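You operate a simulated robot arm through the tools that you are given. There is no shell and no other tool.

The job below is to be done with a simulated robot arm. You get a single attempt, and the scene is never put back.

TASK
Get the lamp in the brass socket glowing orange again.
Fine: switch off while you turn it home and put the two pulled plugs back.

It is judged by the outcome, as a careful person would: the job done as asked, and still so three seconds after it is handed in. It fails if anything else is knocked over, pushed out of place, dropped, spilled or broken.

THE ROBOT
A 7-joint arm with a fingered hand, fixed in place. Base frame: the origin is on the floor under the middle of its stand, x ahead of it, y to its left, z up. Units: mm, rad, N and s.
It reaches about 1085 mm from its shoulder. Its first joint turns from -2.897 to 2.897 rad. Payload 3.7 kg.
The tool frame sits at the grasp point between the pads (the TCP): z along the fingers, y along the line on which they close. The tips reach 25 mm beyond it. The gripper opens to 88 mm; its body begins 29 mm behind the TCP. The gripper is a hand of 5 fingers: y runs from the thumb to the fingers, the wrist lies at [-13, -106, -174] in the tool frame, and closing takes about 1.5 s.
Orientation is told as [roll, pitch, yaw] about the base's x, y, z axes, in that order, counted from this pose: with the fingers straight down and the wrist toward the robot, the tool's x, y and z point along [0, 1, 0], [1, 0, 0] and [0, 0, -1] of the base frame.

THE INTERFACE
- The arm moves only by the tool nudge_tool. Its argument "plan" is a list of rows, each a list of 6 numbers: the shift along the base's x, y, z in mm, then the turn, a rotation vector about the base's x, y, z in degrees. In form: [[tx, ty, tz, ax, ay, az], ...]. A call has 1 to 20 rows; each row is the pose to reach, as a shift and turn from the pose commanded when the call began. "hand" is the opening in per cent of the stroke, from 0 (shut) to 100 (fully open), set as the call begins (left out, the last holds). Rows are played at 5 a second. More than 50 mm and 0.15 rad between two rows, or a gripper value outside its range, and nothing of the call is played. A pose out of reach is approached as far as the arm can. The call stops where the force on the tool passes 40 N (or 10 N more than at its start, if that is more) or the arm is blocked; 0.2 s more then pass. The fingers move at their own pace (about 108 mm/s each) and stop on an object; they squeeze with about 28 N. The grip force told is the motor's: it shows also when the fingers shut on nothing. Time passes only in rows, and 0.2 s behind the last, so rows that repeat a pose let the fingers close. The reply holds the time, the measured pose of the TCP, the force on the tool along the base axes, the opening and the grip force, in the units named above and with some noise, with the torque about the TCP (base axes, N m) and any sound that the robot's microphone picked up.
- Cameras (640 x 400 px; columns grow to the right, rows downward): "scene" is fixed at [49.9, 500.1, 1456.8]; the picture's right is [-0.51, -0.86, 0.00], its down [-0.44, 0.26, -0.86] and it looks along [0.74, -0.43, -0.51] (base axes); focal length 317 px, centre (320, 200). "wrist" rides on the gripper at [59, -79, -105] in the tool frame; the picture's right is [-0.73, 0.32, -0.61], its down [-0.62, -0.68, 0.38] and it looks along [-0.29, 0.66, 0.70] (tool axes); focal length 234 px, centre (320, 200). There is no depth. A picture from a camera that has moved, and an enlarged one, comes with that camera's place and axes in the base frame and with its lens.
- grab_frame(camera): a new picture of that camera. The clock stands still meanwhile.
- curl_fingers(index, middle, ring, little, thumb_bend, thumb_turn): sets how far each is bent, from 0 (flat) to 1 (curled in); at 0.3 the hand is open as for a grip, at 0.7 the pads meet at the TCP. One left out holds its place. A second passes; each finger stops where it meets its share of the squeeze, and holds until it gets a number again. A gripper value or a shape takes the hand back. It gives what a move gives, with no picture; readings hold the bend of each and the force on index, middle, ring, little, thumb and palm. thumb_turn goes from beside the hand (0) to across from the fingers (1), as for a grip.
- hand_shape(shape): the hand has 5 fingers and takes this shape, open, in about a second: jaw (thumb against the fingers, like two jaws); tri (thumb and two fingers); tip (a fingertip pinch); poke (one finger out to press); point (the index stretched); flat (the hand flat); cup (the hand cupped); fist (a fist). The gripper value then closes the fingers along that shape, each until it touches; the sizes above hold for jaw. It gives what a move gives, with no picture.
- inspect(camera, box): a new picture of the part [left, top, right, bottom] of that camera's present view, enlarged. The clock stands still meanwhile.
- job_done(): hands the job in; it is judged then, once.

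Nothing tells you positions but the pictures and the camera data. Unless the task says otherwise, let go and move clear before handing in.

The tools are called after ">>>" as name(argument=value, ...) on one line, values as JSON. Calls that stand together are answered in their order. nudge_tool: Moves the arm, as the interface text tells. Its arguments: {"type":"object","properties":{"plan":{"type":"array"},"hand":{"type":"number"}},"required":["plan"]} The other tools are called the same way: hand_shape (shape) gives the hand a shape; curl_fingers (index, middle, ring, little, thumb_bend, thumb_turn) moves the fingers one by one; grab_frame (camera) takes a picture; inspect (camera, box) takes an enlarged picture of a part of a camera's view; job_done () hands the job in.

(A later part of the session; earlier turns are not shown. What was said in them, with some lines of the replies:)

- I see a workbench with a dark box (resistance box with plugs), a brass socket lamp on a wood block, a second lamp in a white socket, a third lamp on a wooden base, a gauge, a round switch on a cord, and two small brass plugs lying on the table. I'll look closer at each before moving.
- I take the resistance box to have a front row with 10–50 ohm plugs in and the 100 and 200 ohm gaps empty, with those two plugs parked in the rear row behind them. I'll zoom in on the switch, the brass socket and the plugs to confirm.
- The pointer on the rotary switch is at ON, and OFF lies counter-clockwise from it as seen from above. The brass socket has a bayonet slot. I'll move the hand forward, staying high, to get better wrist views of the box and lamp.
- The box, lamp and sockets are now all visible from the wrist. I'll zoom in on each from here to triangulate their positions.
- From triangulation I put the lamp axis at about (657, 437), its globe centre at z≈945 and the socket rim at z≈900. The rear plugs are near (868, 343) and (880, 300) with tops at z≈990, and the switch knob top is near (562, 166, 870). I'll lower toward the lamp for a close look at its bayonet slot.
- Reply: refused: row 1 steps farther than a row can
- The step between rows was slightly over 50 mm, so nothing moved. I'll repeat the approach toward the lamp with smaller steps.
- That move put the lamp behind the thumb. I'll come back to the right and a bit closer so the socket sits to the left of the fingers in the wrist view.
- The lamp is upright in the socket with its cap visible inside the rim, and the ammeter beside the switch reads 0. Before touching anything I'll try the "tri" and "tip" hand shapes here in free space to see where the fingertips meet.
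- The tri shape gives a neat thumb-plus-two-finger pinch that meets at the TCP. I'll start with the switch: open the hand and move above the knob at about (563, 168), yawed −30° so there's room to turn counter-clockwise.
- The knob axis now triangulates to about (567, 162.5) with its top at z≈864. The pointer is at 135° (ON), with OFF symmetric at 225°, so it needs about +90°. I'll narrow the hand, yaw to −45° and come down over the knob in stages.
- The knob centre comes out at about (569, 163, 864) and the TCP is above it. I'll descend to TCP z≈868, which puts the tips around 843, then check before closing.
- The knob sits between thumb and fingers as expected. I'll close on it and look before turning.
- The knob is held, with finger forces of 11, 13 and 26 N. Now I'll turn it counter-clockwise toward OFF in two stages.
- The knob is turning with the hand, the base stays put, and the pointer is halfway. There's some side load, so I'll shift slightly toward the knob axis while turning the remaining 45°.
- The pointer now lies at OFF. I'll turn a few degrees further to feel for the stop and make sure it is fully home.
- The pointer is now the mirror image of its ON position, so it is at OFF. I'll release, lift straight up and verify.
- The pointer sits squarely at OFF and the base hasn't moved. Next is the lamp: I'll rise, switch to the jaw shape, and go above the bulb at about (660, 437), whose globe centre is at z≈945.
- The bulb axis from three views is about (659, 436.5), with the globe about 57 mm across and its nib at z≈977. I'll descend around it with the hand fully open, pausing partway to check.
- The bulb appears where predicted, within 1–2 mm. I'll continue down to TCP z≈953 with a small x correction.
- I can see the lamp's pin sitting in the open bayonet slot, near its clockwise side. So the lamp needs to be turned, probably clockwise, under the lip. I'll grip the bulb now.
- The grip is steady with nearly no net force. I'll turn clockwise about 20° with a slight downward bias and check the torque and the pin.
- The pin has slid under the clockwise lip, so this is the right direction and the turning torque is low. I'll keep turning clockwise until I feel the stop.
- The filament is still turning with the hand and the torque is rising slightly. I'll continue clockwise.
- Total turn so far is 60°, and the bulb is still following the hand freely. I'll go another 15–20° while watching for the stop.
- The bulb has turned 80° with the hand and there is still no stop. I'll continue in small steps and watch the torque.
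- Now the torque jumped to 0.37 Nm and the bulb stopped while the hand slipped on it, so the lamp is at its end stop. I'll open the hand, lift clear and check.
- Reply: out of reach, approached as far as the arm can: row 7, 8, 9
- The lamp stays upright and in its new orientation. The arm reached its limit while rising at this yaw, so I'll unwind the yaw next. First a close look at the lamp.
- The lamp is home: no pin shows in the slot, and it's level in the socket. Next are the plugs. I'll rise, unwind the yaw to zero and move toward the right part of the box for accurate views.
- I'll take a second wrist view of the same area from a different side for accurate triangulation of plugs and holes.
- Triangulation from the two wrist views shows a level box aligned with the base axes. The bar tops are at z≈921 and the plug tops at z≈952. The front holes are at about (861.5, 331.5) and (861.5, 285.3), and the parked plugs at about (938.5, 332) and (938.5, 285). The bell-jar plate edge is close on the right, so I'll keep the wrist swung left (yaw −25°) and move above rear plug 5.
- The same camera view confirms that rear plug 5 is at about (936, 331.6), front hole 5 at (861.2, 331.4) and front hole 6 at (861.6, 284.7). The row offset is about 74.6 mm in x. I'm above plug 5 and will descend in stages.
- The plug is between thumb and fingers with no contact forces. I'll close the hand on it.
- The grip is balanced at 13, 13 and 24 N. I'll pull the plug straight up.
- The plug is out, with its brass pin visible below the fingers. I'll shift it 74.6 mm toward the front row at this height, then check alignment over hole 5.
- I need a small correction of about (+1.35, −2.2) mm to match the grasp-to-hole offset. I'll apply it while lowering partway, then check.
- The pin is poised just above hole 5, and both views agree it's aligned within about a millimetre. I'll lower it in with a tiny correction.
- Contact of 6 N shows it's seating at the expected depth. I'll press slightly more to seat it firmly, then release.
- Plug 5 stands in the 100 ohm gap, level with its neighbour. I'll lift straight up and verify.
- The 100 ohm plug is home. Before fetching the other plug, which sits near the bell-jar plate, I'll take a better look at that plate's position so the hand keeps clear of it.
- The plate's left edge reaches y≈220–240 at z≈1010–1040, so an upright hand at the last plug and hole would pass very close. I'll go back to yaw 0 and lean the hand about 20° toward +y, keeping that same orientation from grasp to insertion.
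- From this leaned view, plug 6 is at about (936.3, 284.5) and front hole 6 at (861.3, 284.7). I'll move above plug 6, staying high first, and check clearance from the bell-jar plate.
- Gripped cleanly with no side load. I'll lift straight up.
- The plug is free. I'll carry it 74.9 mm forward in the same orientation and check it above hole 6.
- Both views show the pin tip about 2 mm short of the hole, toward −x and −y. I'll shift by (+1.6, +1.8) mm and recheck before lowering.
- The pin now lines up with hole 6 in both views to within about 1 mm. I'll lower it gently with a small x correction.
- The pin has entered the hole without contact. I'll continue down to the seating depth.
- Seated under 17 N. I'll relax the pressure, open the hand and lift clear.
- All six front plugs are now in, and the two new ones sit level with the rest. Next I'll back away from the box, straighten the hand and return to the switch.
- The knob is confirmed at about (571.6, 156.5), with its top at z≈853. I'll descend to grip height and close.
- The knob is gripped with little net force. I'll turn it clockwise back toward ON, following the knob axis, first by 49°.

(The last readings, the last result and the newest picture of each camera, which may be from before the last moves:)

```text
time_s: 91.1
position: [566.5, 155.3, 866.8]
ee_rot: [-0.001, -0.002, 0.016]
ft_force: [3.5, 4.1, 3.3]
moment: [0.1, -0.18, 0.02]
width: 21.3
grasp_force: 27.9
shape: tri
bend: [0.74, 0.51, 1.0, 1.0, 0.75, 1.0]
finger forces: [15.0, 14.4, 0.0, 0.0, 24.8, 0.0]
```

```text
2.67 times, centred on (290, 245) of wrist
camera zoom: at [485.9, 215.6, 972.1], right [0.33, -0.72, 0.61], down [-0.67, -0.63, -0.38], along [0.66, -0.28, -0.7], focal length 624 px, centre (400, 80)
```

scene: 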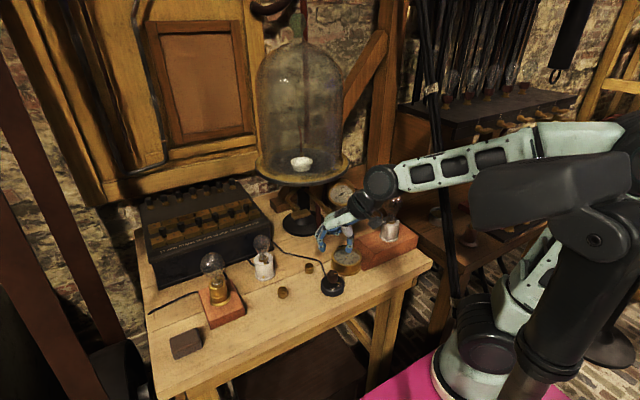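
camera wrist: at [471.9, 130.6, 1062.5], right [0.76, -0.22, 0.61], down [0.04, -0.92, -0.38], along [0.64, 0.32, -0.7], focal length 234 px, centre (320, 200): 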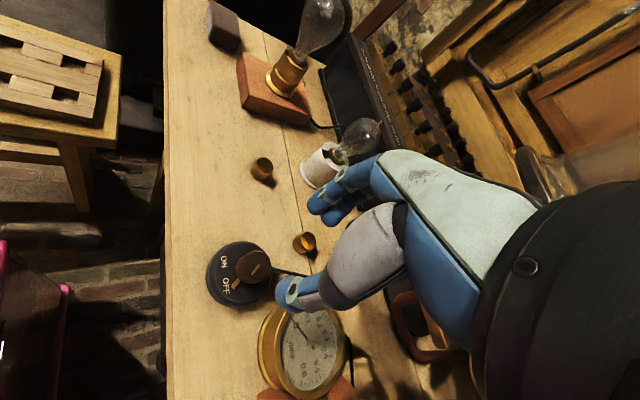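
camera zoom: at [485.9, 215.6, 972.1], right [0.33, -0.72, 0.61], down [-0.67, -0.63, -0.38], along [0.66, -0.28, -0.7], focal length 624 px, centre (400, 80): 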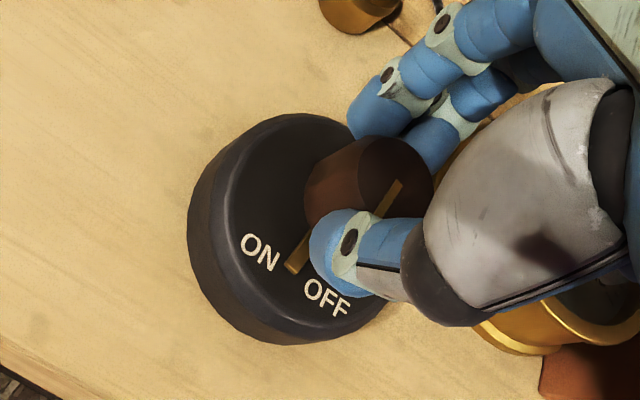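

It's following smoothly with low forces, and the pointer is at midway. I'll complete the turn to ON.

>>> nudge_tool(plan=[[0, 0.7, 0, 0, 0, -7], [0.2, 1.6, 0, 0, 0, -14], [0.4, 2.3, 0, 0, 0, -21], [0.7, 3.1, 0, 0, 0, -28], [1.1, 3.7, 0, 0, 0, -35], [1.6, 4.3, 0, 0, 0, -42], [1.9, 4.7, 0, 0, 0, -46], [1.9, 4.7, 0, 0, 0, -46]])

>>> grab_frame(camera="scene")

>>> inspect(camera="scene", box=[300, 215, 370, 305])

>>> inspect(camera="wrist", box=[220, 170, 360, 320])

```text
time_s: 92.6
position: [536.6, 196.3, 863.2]
ee_rot: [0.023, 0.162, -0.606]
ft_force: [0.6, 0.5, -0.5]
moment: [0.02, 0.0, -0.01]
width: 14.9
grasp_force: 28.1
shape: tri
bend: [0.76, 0.57, 1.0, 1.0, 0.83, 1.0]
finger forces: [0.1, 0.0, 0.0, 0.0, 0.1, 0.0]
stopped in row 7: the arm was blocked; the commanded pose is now the measured one
```

```text
taken
```

scene: 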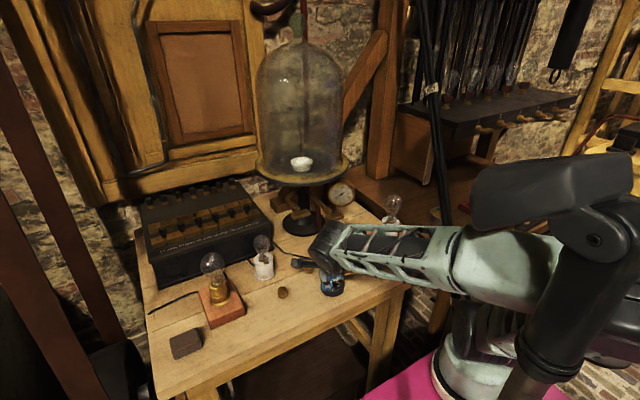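

```text
4.44 times, centred on (335, 260) of scene
camera zoom: at [49.9, 500.1, 1456.8], right [-0.51, -0.86, 0.0], down [-0.44, 0.26, -0.86], along [0.74, -0.43, -0.51], focal length 1408 px, centre (253, -67)
```

zoom: 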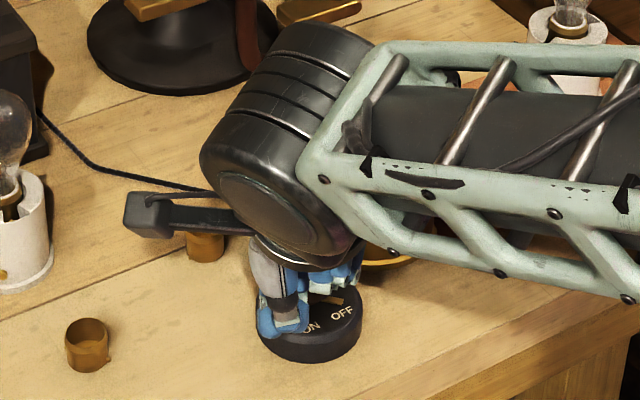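

```text
2.67 times, centred on (290, 245) of wrist
camera zoom: at [518.1, 278.6, 980.6], right [-0.08, -0.84, 0.53], down [-0.96, -0.09, -0.28], along [0.28, -0.53, -0.8], focal length 624 px, centre (400, 80)
```

zoom: 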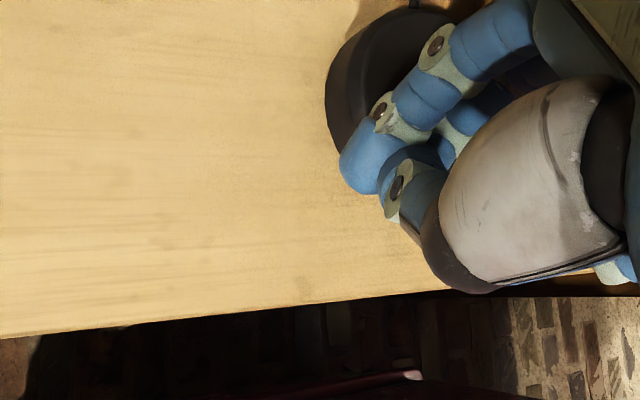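

The arm was blocked near the end of that turn, and the hand slipped off the knob toward the near side. Nothing looks knocked over, but I'll lift straight up carefully and inspect before trying again.

>>> nudge_tool(plan=[[0, 0, 8, 0, 0, 0], [0, 0, 20, 0, 0, 0], [0, 0, 40, 0, 0, 0], [0, 0, 40, 0, 0, 0]])

>>> grab_frame(camera="scene")

>>> grab_frame(camera="wrist")

>>> inspect(camera="scene", box=[280, 180, 440, 310])

```text
time_s: 93.6
position: [539.2, 196.6, 903.9]
ee_rot: [0.021, 0.155, -0.61]
ft_force: [0.8, 0.3, -0.5]
moment: [0.02, 0.0, 0.0]
width: 14.7
grasp_force: 28.1
shape: tri
bend: [0.76, 0.57, 1.0, 1.0, 0.83, 1.0]
finger forces: [0.0, 0.1, 0.0, 0.0, 0.0, 0.1]
```

```text
taken
```

scene: 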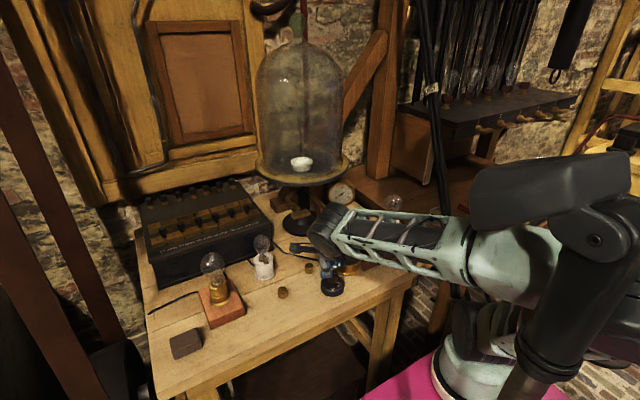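

```text
taken
camera wrist: at [519.9, 278.8, 1020.9], right [-0.09, -0.84, 0.54], down [-0.95, -0.08, -0.29], along [0.29, -0.54, -0.79], focal length 234 px, centre (320, 200)
```

wrist: 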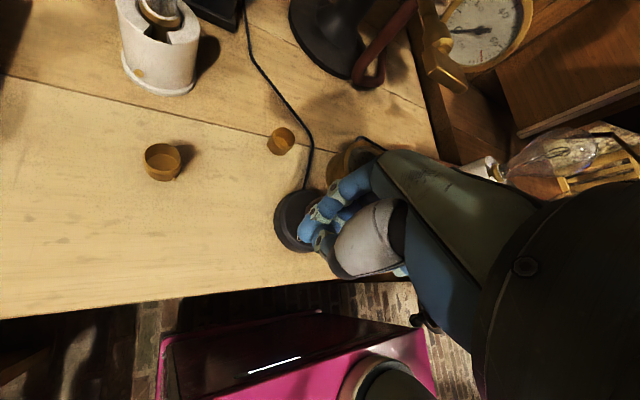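

```text
3.08 times, centred on (360, 245) of scene
camera zoom: at [49.9, 500.1, 1456.8], right [-0.51, -0.86, 0.0], down [-0.44, 0.26, -0.86], along [0.74, -0.43, -0.51], focal length 975 px, centre (197, 62)
```

zoom: 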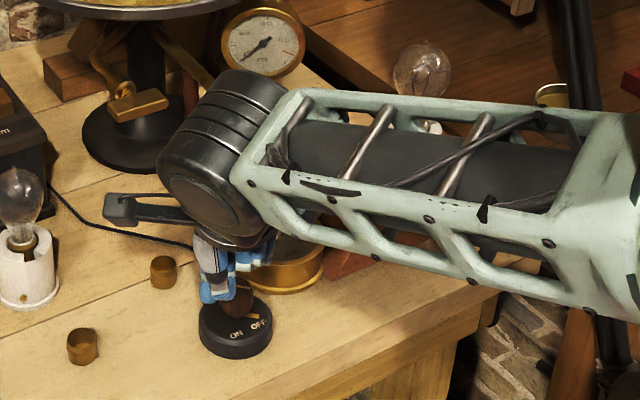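

>>> nudge_tool(plan=[[0, 0, 40, 0, 0, 0], [0, 0, 80, 0, 0, 0], [0, 0, 120, 0, 0, 0], [0, 0, 160, 0, 0, 0], [0, 0, 160, 0, 0, 0]], hand=55)

>>> nudge_tool(plan=[[0, 0, 0, -3, -3.3, 0], [0, 0, 0, -6.07, -6.59, 0], [0, 0, 0, -6.07, -6.59, 0]])

>>> grab_frame(camera="scene")

>>> grab_frame(camera="wrist")

>>> inspect(camera="scene", box=[280, 220, 380, 310])

```text
time_s: 94.8
position: [541.1, 197.4, 1066.0]
ee_rot: [0.024, 0.153, -0.611]
ft_force: [-0.5, -0.6, 0.5]
moment: [0.0, 0.02, -0.02]
width: 48.1
grasp_force: 0.1
shape: tri
bend: [0.74, 0.43, 0.99, 0.99, 0.67, 1.0]
finger forces: [0.1, 0.0, 0.0, 0.1, 0.0, 0.0]
```

```text
time_s: 95.6
position: [549.5, 180.5, 1057.8]
ee_rot: [-0.003, 0.042, -0.638]
ft_force: [-0.9, -0.4, 0.3]
moment: [0.0, 0.01, 0.01]
width: 48.2
grasp_force: 0.1
shape: tri
bend: [0.74, 0.43, 0.99, 0.99, 0.67, 1.0]
finger forces: [0.1, 0.1, 0.1, 0.0, 0.0, 0.1]
```

```text
taken
```

scene: 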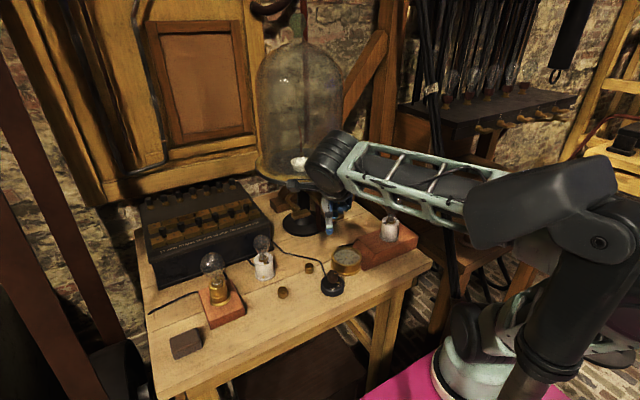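

```text
taken
camera wrist: at [523.7, 273.5, 1165.9], right [-0.15, -0.79, 0.6], down [-0.93, -0.09, -0.35], along [0.33, -0.61, -0.72], focal length 234 px, centre (320, 200)
```

wrist: 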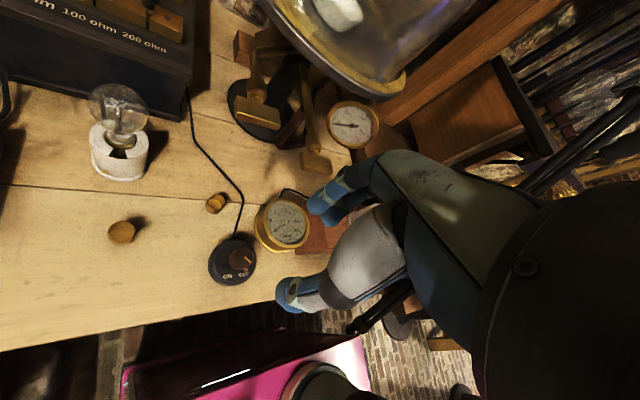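

```text
4.44 times, centred on (330, 265) of scene
camera zoom: at [49.9, 500.1, 1456.8], right [-0.51, -0.86, 0.0], down [-0.44, 0.26, -0.86], along [0.74, -0.43, -0.51], focal length 1408 px, centre (276, -89)
```

zoom: 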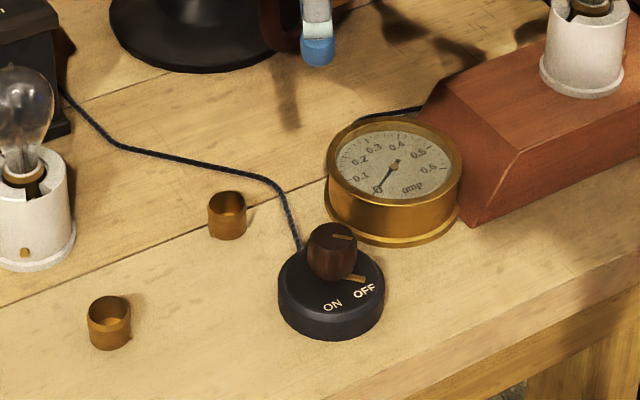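

Everything is still in place: the switch base, ammeter and ferrules are where they were, and the knob is back at OFF. I'll let the arm settle and see how it tracks.

>>> nudge_tool(plan=[[0, 0, 0, 0, 0, 0], [0, 0, 0, 0, 0, 0], [0, 0, 0, 0, 0, 0], [0, 0, 0, 0, 0, 0], [0, 0, 0, 0, 0, 0]])

>>> grab_frame(camera="scene")

```text
time_s: 96.8
position: [548.6, 180.6, 1057.9]
ee_rot: [-0.003, 0.042, -0.64]
ft_force: [0.5, 0.4, -0.3]
moment: [0.01, 0.02, -0.01]
width: 48.2
grasp_force: 0.0
shape: tri
bend: [0.74, 0.43, 0.99, 0.99, 0.67, 1.0]
finger forces: [0.0, 0.1, 0.0, 0.1, 0.1, 0.1]
```

```text
taken
```

scene: 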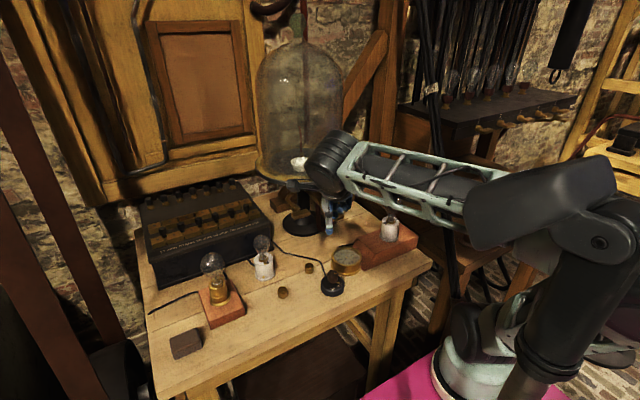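

>>> inspect(camera="scene", box=[430, 120, 640, 400])

```text
1.43 times, centred on (535, 260) of scene
camera zoom: at [49.9, 500.1, 1456.8], right [-0.51, -0.86, 0.0], down [-0.44, 0.26, -0.86], along [0.74, -0.43, -0.51], focal length 452 px, centre (13, 114)
```

zoom: 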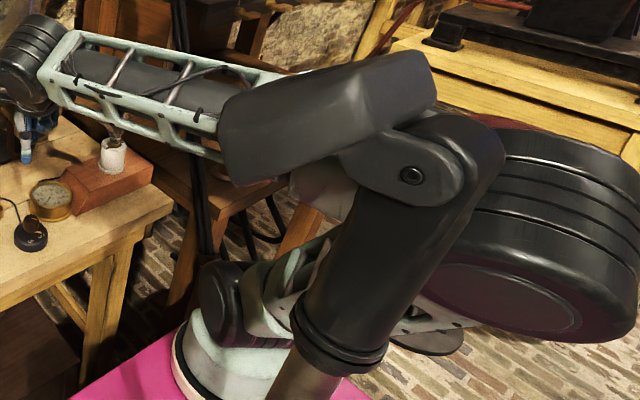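

The elbow has swung back toward a dark post with a tilting head beside the robot's base, and that is what blocks it. I'll move the hand forward, left and up, unwinding the yaw, so the arm extends away from there.

>>> nudge_tool(plan=[[20, 20, 5, 0, 0, 5], [40, 40, 10, 0, 0, 10], [60, 60, 15, 0, 0, 15], [80, 80, 20, 0, 0, 20]])

>>> grab_frame(camera="scene")

```text
time_s: 97.8
position: [619.5, 275.3, 1086.5]
ee_rot: [0.0, -0.004, -0.26]
ft_force: [-0.2, 0.0, 0.1]
moment: [0.03, 0.0, 0.01]
width: 48.1
grasp_force: 0.1
shape: tri
bend: [0.74, 0.43, 0.99, 0.99, 0.67, 1.0]
finger forces: [0.0, 0.1, 0.0, 0.0, 0.0, 0.0]
```

```text
taken
```

scene: 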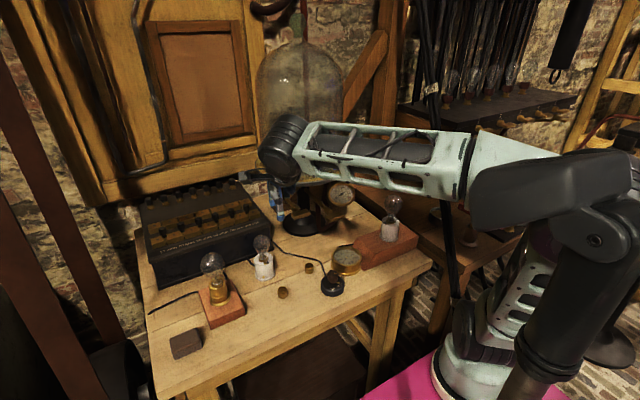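

The post's head is back to how it looked at the start, and the arm is free again. I'll redo the switch turn in two shorter grips, staying between yaw +55° and −10° where the arm moves well.

>>> nudge_tool(plan=[[0, 0, 10, 0, 0, 7], [-4, -10, 10, 0, 0, 14], [-8, -25, 10, 0, 0, 21], [-14, -40, 10, 0, 0, 28], [-20, -55, 5, 0, 0, 35], [-28, -72, -5, 0, 0, 42], [-36, -90, -25, 0, 0, 49], [-44, -108, -50, 0, 0, 56], [-52, -123, -80, 0, 0, 63], [-52, -123, -110, 0, 0, 70], [-52, -123, -126, 0, 0, 70], [-52, -123, -126, 0, 0, 70]])

>>> grab_frame(camera="scene")

>>> grab_frame(camera="wrist")

```text
time_s: 100.4
position: [566.4, 153.3, 955.8]
ee_rot: [0.002, 0.001, 0.959]
ft_force: [0.1, 0.4, -0.2]
moment: [-0.01, -0.01, -0.01]
width: 47.9
grasp_force: 0.0
shape: tri
bend: [0.74, 0.43, 0.99, 0.99, 0.67, 1.0]
finger forces: [0.1, 0.0, 0.0, 0.0, 0.1, 0.0]
```

```text
taken
```

scene: 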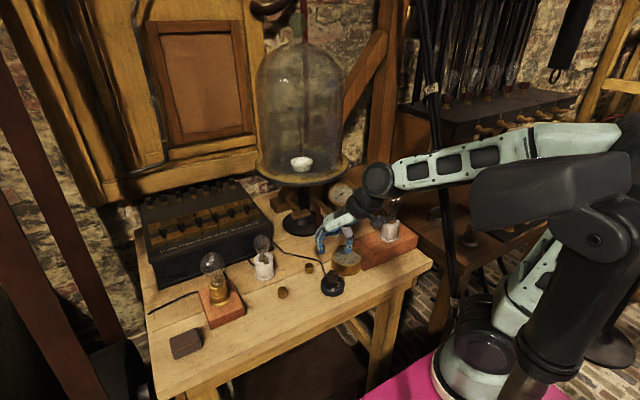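

```text
taken
camera wrist: at [472.9, 124.7, 1060.7], right [0.78, -0.15, 0.61], down [0.12, -0.92, -0.38], along [0.61, 0.37, -0.7], focal length 234 px, centre (320, 200)
```

wrist: 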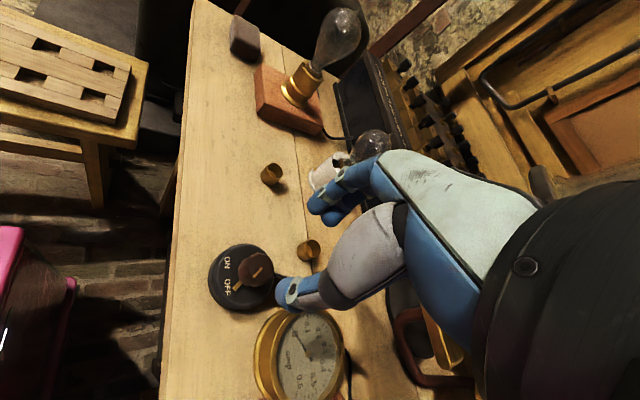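

>>> inspect(camera="wrist", box=[190, 225, 290, 325])

>>> nudge_tool(plan=[[1.2, -2.2, -25, 0, 0, 0], [1.2, -2.2, -50, 0, 0, 0], [1.2, -2.2, -70, 0, 0, 0], [1.2, -2.2, -86, 0, 0, 0], [1.2, -2.2, -88, 0, 0, 0], [1.2, -2.2, -88, 0, 0, 0]])

>>> inspect(camera="wrist", box=[220, 170, 360, 320])

>>> inspect(camera="scene", box=[300, 215, 370, 305])

```text
4.00 times, centred on (240, 275) of wrist
camera zoom: at [472.9, 124.7, 1060.7], right [0.78, -0.15, 0.61], down [0.12, -0.92, -0.38], along [0.61, 0.37, -0.7], focal length 937 px, centre (640, -100)
```

zoom: 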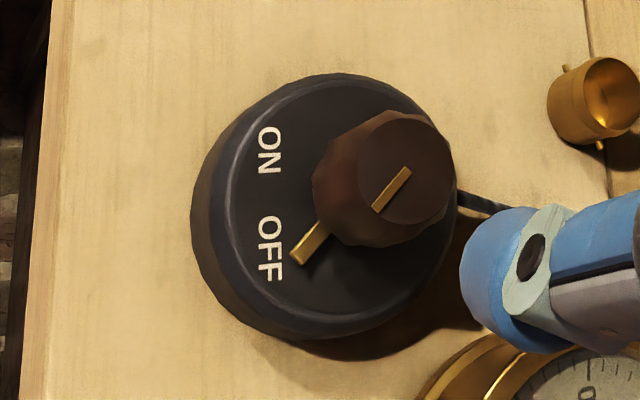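

```text
time_s: 101.8
position: [568.6, 151.1, 868.8]
ee_rot: [0.002, -0.001, 0.959]
ft_force: [-1.0, -0.3, -0.7]
moment: [0.01, 0.04, 0.02]
width: 48.2
grasp_force: 0.0
shape: tri
bend: [0.74, 0.43, 0.99, 0.99, 0.67, 1.0]
finger forces: [0.1, 0.0, 0.0, 0.0, 0.0, 0.0]
```

```text
2.67 times, centred on (290, 245) of wrist
camera zoom: at [473.5, 121.0, 974.1], right [0.78, -0.15, 0.61], down [0.12, -0.92, -0.38], along [0.61, 0.37, -0.7], focal length 624 px, centre (400, 80)
```

zoom: 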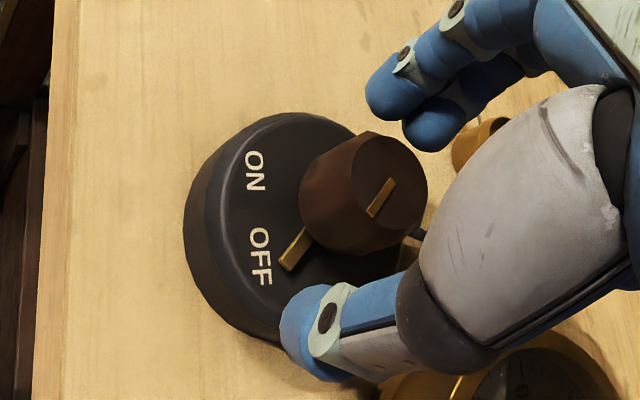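

```text
4.44 times, centred on (335, 260) of scene
camera zoom: at [49.9, 500.1, 1456.8], right [-0.51, -0.86, 0.0], down [-0.44, 0.26, -0.86], along [0.74, -0.43, -0.51], focal length 1408 px, centre (253, -67)
```

zoom: 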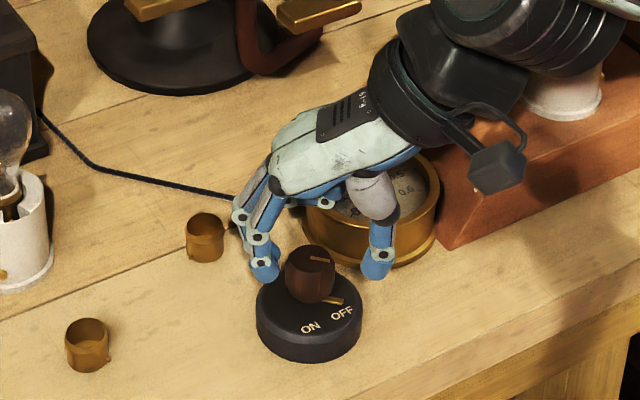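

>>> nudge_tool(plan=[[0, 0, 0, 0, 0, 0], [0, 0, 0, 0, 0, 0], [0, 0, 0, 0, 0, 0], [0, 0, 0, 0, 0, 0], [0, 0, 0, 0, 0, 0], [0, 0, 0, 0, 0, 0]], hand=0)

>>> nudge_tool(plan=[[-0.6, 0.5, 0, 0, 0, -7], [-1.2, 1.1, 0, 0, 0, -14], [-1.6, 1.7, 0, 0, 0, -21], [-2, 2.3, 0, 0, 0, -28], [-2.3, 3, 0, 0, 0, -35], [-2.5, 3.8, 0, 0, 0, -42], [-2.7, 4.5, 0, 0, 0, -49], [-2.7, 5.3, 0, 0, 0, -56], [-2.7, 5.3, 0, 0, 0, -56]])

>>> grab_frame(camera="scene")

>>> inspect(camera="wrist", box=[220, 170, 360, 320])

```text
time_s: 103.2
position: [567.8, 150.5, 869.4]
ee_rot: [0.0, 0.002, 0.959]
ft_force: [-0.3, -1.0, -2.9]
moment: [-0.03, 0.02, 0.01]
width: 22.0
grasp_force: 27.7
shape: tri
bend: [0.74, 0.5, 1.0, 1.0, 0.74, 1.0]
finger forces: [11.3, 12.6, 0.0, 0.1, 25.3, 0.1]
```

```text
time_s: 105.2
position: [565.5, 155.1, 870.2]
ee_rot: [0.002, -0.002, -0.02]
ft_force: [3.3, 2.6, -2.2]
moment: [0.04, -0.12, 0.03]
width: 22.1
grasp_force: 27.6
shape: tri
bend: [0.74, 0.5, 1.0, 1.0, 0.74, 1.0]
finger forces: [14.5, 13.4, 0.0, 0.1, 24.7, 0.1]
```

```text
taken
```

scene: 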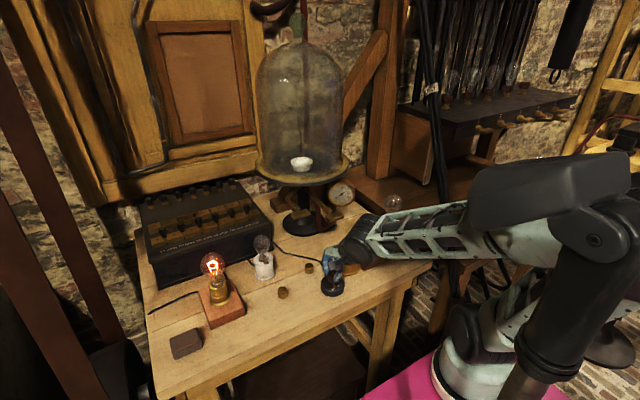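

```text
2.67 times, centred on (290, 245) of wrist
camera zoom: at [486.6, 216.9, 974.0], right [0.31, -0.73, 0.61], down [-0.69, -0.61, -0.38], along [0.65, -0.3, -0.7], focal length 624 px, centre (400, 80)
```

zoom: 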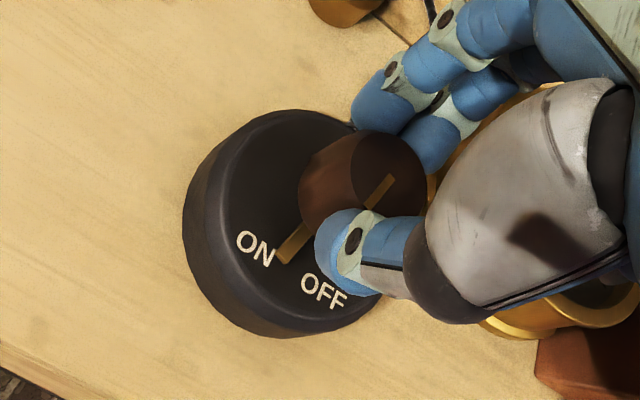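

The lamp in the brass socket is glowing orange: the knob is past the midpoint toward ON. I'll turn a few degrees more to secure it, then release and regrip for the rest.

>>> nudge_tool(plan=[[0, 0.4, 0, 0, 0, -3.5], [0.1, 0.8, 0, 0, 0, -7], [0.1, 0.8, 0, 0, 0, -7]])

>>> grab_frame(camera="scene")

```text
time_s: 106.0
position: [564.6, 154.8, 869.3]
ee_rot: [0.002, -0.001, -0.142]
ft_force: [5.6, 3.1, -6.0]
moment: [0.06, -0.13, 0.05]
width: 21.9
grasp_force: 27.7
shape: tri
bend: [0.74, 0.5, 1.0, 1.0, 0.74, 1.0]
finger forces: [14.8, 14.5, 0.0, 0.0, 23.6, 0.0]
```

```text
taken
```

scene: 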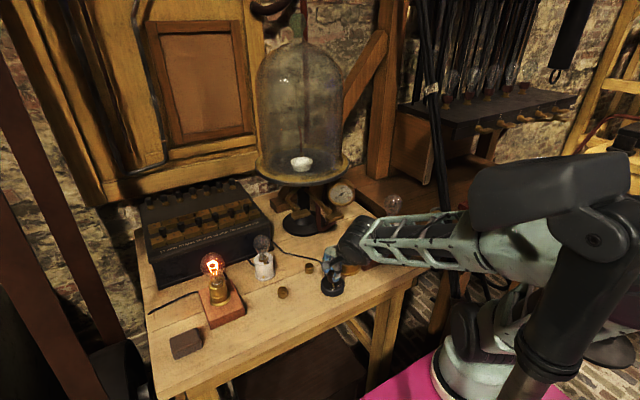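

>>> nudge_tool(plan=[[0, 0, 0, 0, 0, 0], [0, 0, 0, 0, 0, 0], [0, 0, 0, 0, 0, 0], [0, 0, 0, 0, 0, 0], [0, 0, 15, 0, 0, 0], [0, 0, 45, 0, 0, 0], [0, 0, 75, 0, 0, 0], [0, 0, 75, 0, 0, 0]], hand=55)

>>> grab_frame(camera="scene")

>>> inspect(camera="scene", box=[300, 215, 370, 305])

>>> inspect(camera="wrist", box=[200, 170, 360, 320])

```text
time_s: 107.8
position: [565.1, 156.2, 946.8]
ee_rot: [-0.001, 0.0, -0.141]
ft_force: [-0.5, 0.4, -0.4]
moment: [0.02, 0.02, 0.02]
width: 48.0
grasp_force: 0.0
shape: tri
bend: [0.74, 0.43, 0.99, 0.99, 0.67, 1.0]
finger forces: [0.0, 0.0, 0.0, 0.1, 0.0, 0.1]
```

```text
taken
```

scene: 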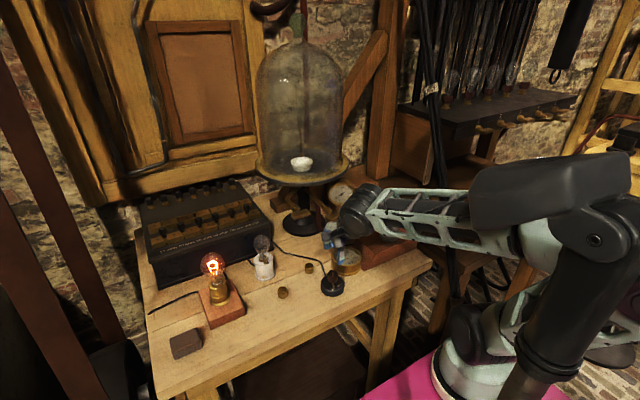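

```text
4.44 times, centred on (335, 260) of scene
camera zoom: at [49.9, 500.1, 1456.8], right [-0.51, -0.86, 0.0], down [-0.44, 0.26, -0.86], along [0.74, -0.43, -0.51], focal length 1408 px, centre (253, -67)
```

zoom: 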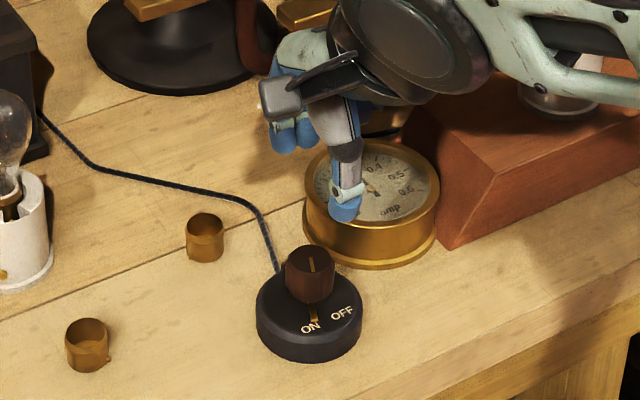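

```text
2.67 times, centred on (280, 245) of wrist
camera zoom: at [494.0, 226.7, 1050.7], right [0.22, -0.76, 0.61], down [-0.76, -0.52, -0.38], along [0.61, -0.38, -0.7], focal length 624 px, centre (427, 80)
```

zoom: 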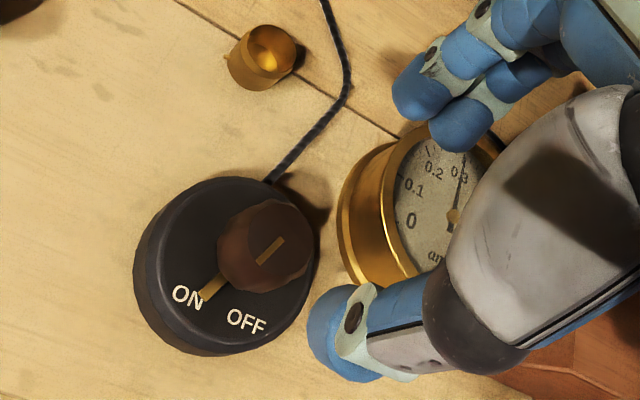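

The lamp is lit and the ammeter reads about 0.3 A, but the pointer is still a bit short of its full ON position. I'll check the lamp and regrip to finish the turn.

>>> inspect(camera="scene", box=[180, 235, 280, 315])

>>> nudge_tool(plan=[[0, 0, 0, 0, 0, 7], [0, -0.5, 0, 0, 0, 14], [0.3, -1, 0, 0, 0, 21], [0.6, -1.8, 0, 0, 0, 28], [1.0, -2.5, 0, 0, 0, 35], [1.5, -3.5, 0, 0, 0, 42], [1.5, -3.5, 0, 0, 0, 43], [1.5, -3.5, 0, 0, 0, 43]])

>>> inspect(camera="wrist", box=[200, 190, 340, 330])

```text
5.00 times, centred on (230, 275) of scene
camera zoom: at [49.9, 500.1, 1456.8], right [-0.51, -0.86, 0.0], down [-0.44, 0.26, -0.86], along [0.74, -0.43, -0.51], focal length 1584 px, centre (770, -175)
```

zoom: 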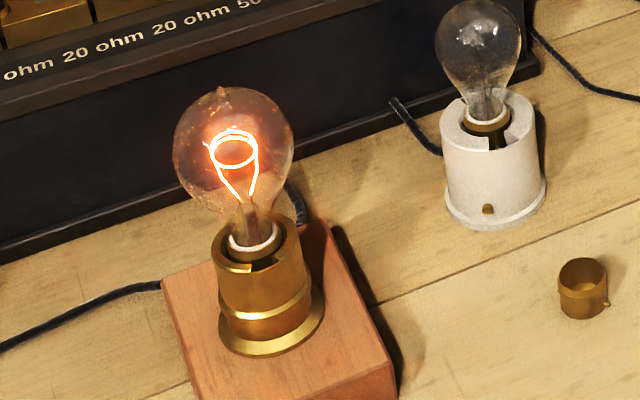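

```text
time_s: 109.6
position: [567.3, 151.9, 944.9]
ee_rot: [0.001, 0.0, 0.611]
ft_force: [0.1, 0.0, 0.5]
moment: [0.0, -0.03, -0.01]
width: 48.3
grasp_force: 0.1
shape: tri
bend: [0.74, 0.43, 0.99, 0.99, 0.67, 1.0]
finger forces: [0.1, 0.0, 0.0, 0.0, 0.1, 0.1]
```

```text
2.86 times, centred on (270, 260) of wrist
camera zoom: at [467.7, 156.8, 1049.4], right [0.68, -0.41, 0.61], down [-0.2, -0.9, -0.38], along [0.7, 0.14, -0.7], focal length 669 px, centre (463, 29)
```

zoom: 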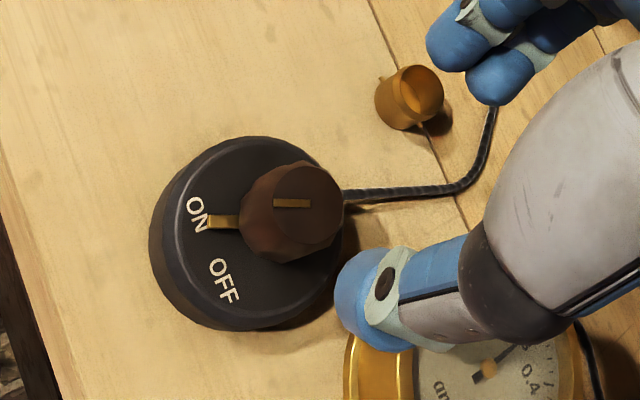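

The lamp is glowing orange. I'll lower onto the knob again and turn the remaining ~27° to full ON.

>>> nudge_tool(plan=[[0, 0, -25, 0, 0, 0], [0, 0, -50, 0, 0, 0], [0, 0, -66, 0, 0, 0], [0, 0, -76, 0, 0, 0], [0, 0, -76, 0, 0, 0]])

>>> nudge_tool(plan=[[0, 0, 0, 0, 0, 0], [0, 0, 0, 0, 0, 0], [0, 0, 0, 0, 0, 0], [0, 0, 0, 0, 0, 0], [0, 0, 0, 0, 0, 0], [0, 0, 0, 0, 0, 0]], hand=0)

>>> inspect(camera="wrist", box=[220, 170, 360, 320])

>>> grab_frame(camera="scene")

```text
time_s: 110.8
position: [568.2, 153.9, 869.8]
ee_rot: [0.001, -0.001, 0.608]
ft_force: [-0.3, 0.6, 1.2]
moment: [-0.01, 0.03, -0.02]
width: 48.1
grasp_force: 0.1
shape: tri
bend: [0.74, 0.43, 0.99, 0.99, 0.67, 1.0]
finger forces: [0.1, 0.1, 0.1, 0.1, 0.1, 0.1]
```

```text
time_s: 112.2
position: [567.8, 152.6, 868.2]
ee_rot: [0.002, 0.0, 0.609]
ft_force: [-3.3, 2.3, -2.5]
moment: [0.01, 0.02, 0.05]
width: 21.7
grasp_force: 28.3
shape: tri
bend: [0.74, 0.52, 1.0, 1.0, 0.74, 1.0]
finger forces: [11.4, 12.5, 0.0, 0.0, 25.1, 0.1]
```

```text
2.67 times, centred on (290, 245) of wrist
camera zoom: at [468.3, 157.8, 974.1], right [0.68, -0.41, 0.61], down [-0.2, -0.9, -0.38], along [0.7, 0.14, -0.7], focal length 624 px, centre (400, 80)
```

zoom: 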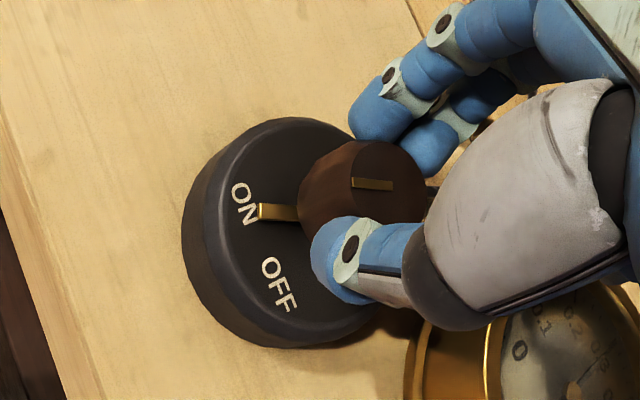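

```text
taken
```

scene: 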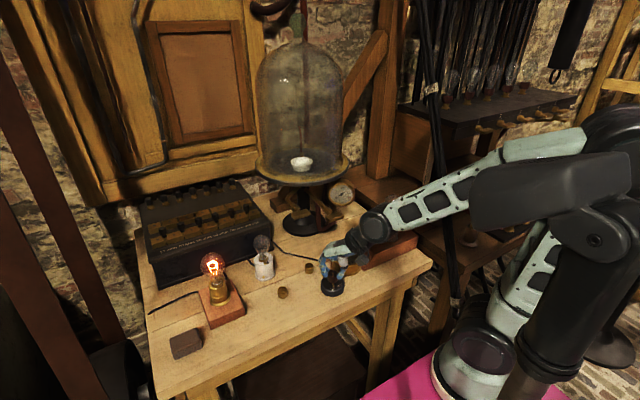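

>>> nudge_tool(plan=[[-0.3, 0.7, 0, 0, 0, -7], [-0.6, 1.4, 0, 0, 0, -14], [-0.9, 2.2, 0, 0, 0, -21], [-1.0, 2.8, 0, 0, 0, -27], [-1.1, 3.2, 0, 0, 0, -30], [-1.1, 3.2, 0, 0, 0, -30]])

>>> inspect(camera="wrist", box=[220, 170, 360, 320])

>>> grab_frame(camera="scene")

```text
time_s: 113.6
position: [566.1, 156.4, 869.0]
ee_rot: [0.002, -0.001, 0.085]
ft_force: [2.4, 7.2, 0.0]
moment: [0.13, -0.13, 0.21]
width: 21.8
grasp_force: 27.7
shape: tri
bend: [0.74, 0.5, 1.0, 1.0, 0.74, 1.0]
finger forces: [13.4, 16.2, 0.1, 0.0, 24.4, 0.0]
```

```text
2.67 times, centred on (290, 245) of wrist
camera zoom: at [481.1, 209.9, 973.8], right [0.38, -0.7, 0.61], down [-0.63, -0.68, -0.39], along [0.68, -0.23, -0.7], focal length 624 px, centre (400, 80)
```

zoom: 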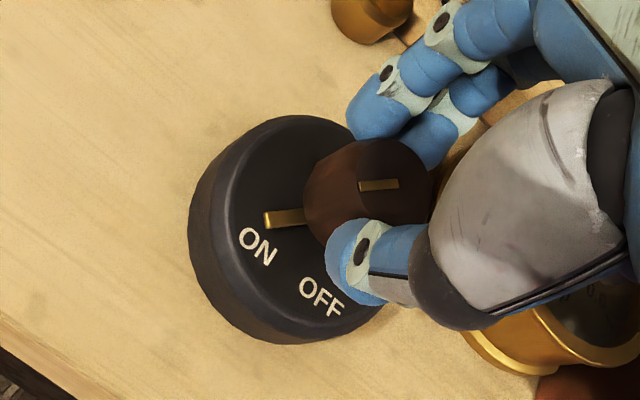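

```text
taken
```

scene: 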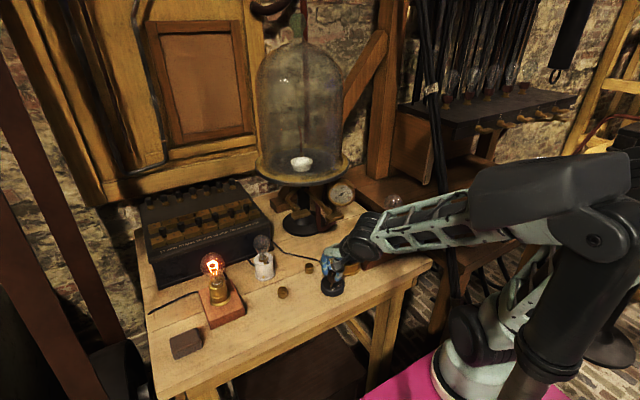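

The torque rose to 0.21 Nm at the stop and the pointer is at its original ON position. I'll release, lift straight up and move clear.

>>> nudge_tool(plan=[[0, 0, 0, 0, 0, 0], [0, 0, 0, 0, 0, 0], [0, 0, 0, 0, 0, 0], [0, 0, 0, 0, 0, 0], [0, 0, 15, 0, 0, 0], [0, 0, 45, 0, 0, 0], [0, 0, 85, 0, 0, 0], [0, 0, 130, 0, 0, 0], [0, 0, 130, 0, 0, 0]], hand=55)

>>> nudge_tool(plan=[[5, 40, 15, 0, 0, 0], [10, 80, 30, 0, 0, 0], [10, 120, 60, 0, 0, 0], [10, 150, 90, 0, 0, 0], [5, 170, 120, 0, 0, 0], [-20, 180, 150, 0, 0, 0], [-20, 180, 150, 0, 0, 0]])

>>> grab_frame(camera="scene")

>>> grab_frame(camera="wrist")

```text
time_s: 115.6
position: [564.8, 156.8, 1000.2]
ee_rot: [0.003, 0.0, 0.086]
ft_force: [-0.2, -0.1, -0.1]
moment: [0.02, 0.02, 0.01]
width: 47.9
grasp_force: 0.0
shape: tri
bend: [0.74, 0.42, 0.99, 0.99, 0.67, 1.0]
finger forces: [0.0, 0.0, 0.0, 0.1, 0.1, 0.0]
```

```text
time_s: 117.2
position: [544.7, 335.6, 1149.1]
ee_rot: [-0.001, 0.0, 0.085]
ft_force: [-0.8, 0.2, 0.1]
moment: [-0.01, -0.01, -0.01]
width: 47.9
grasp_force: 0.1
shape: tri
bend: [0.74, 0.42, 0.99, 0.99, 0.67, 1.0]
finger forces: [0.0, 0.1, 0.0, 0.1, 0.1, 0.0]
```

```text
taken
```

scene: 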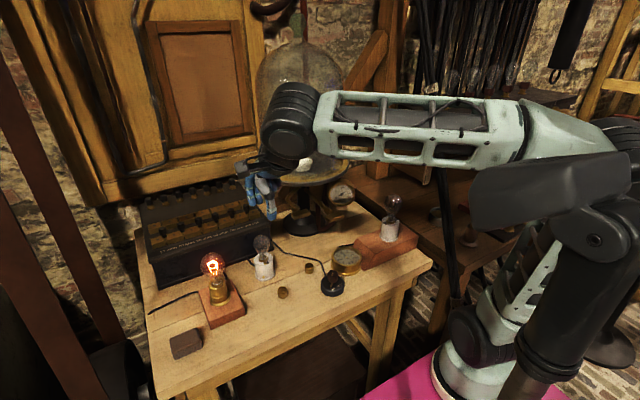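

```text
taken
camera wrist: at [459.9, 389.0, 1254.3], right [0.38, -0.7, 0.61], down [-0.62, -0.68, -0.38], along [0.68, -0.23, -0.7], focal length 234 px, centre (320, 200)
```

wrist: 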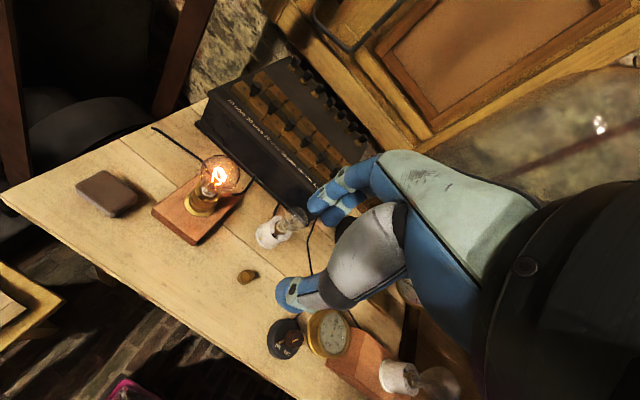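

The lamp keeps glowing with the hand clear. I'll do a last check of the switch, plugs, lamp and surroundings before handing in.

>>> inspect(camera="scene", box=[280, 180, 430, 310])

>>> inspect(camera="scene", box=[130, 170, 300, 330])

>>> inspect(camera="wrist", box=[190, 50, 400, 220])

>>> inspect(camera="wrist", box=[255, 290, 375, 380])

```text
3.08 times, centred on (355, 245) of scene
camera zoom: at [49.9, 500.1, 1456.8], right [-0.51, -0.86, 0.0], down [-0.44, 0.26, -0.86], along [0.74, -0.43, -0.51], focal length 975 px, centre (212, 62)
```

zoom: 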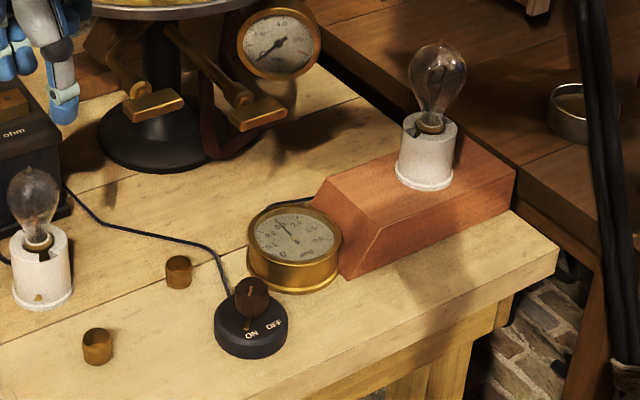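

```text
2.50 times, centred on (215, 250) of scene
camera zoom: at [49.9, 500.1, 1456.8], right [-0.51, -0.86, 0.0], down [-0.44, 0.26, -0.86], along [0.74, -0.43, -0.51], focal length 792 px, centre (582, 75)
```

zoom: 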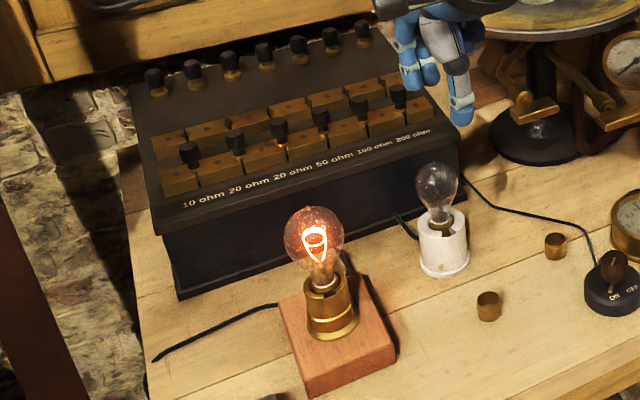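

```text
2.35 times, centred on (295, 135) of wrist
camera zoom: at [459.9, 389.0, 1254.3], right [0.38, -0.7, 0.61], down [-0.62, -0.68, -0.38], along [0.68, -0.23, -0.7], focal length 551 px, centre (379, 353)
```

zoom: 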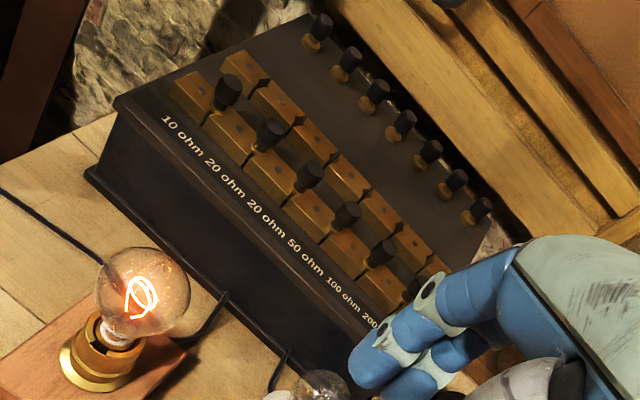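

```text
4.44 times, centred on (315, 335) of wrist
camera zoom: at [459.9, 389.0, 1254.3], right [0.38, -0.7, 0.61], down [-0.62, -0.68, -0.38], along [0.68, -0.23, -0.7], focal length 1041 px, centre (342, -400)
```

zoom: 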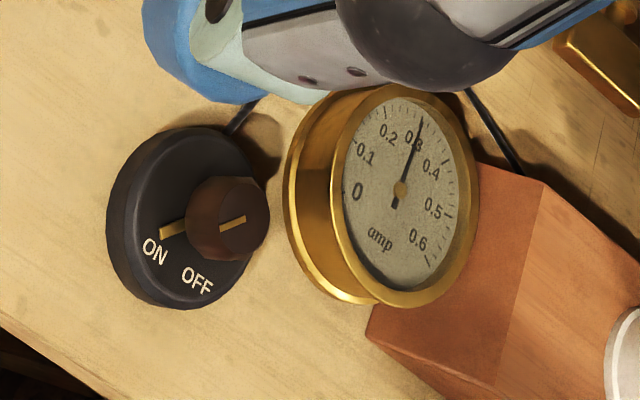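

The brass-socket lamp glows orange and the ammeter reads about 0.31 A. The switch is at ON and all six front plugs are in. The other lamps, ammeter, ferrules and bell jar are in place, and the hand is clear, so I'm handing in.

>>> job_done()

```text
The job is handed in.
```

The lamp in the brass socket is glowing orange again, and the ammeter reads about 0.31 A. I handed the job in with the hand open and clear of the bench.

- **Switch off:** I turned the switch to OFF before touching anything else.
- **Lamp:** its pin was sitting in the open slot of the socket. I turned it clockwise until it reached its stop.
- **Plugs:** I moved the two pulled plugs from the rear row back into the 100 ohm and 200 ohm gaps and pressed them home.
- **Switch on:** I turned the switch back to ON, and the lamp lit.

**One problem:** on the first try at switching on, the arm was blocked and the hand slipped off the knob. I think the arm pressed against the dark post beside its base. The tilting head on that post shifted while they touched, then looked the same as before once I backed away. I only judged that by eye.

I then finished the turn in two shorter grips. In the last pictures, everything on the bench was where it started.
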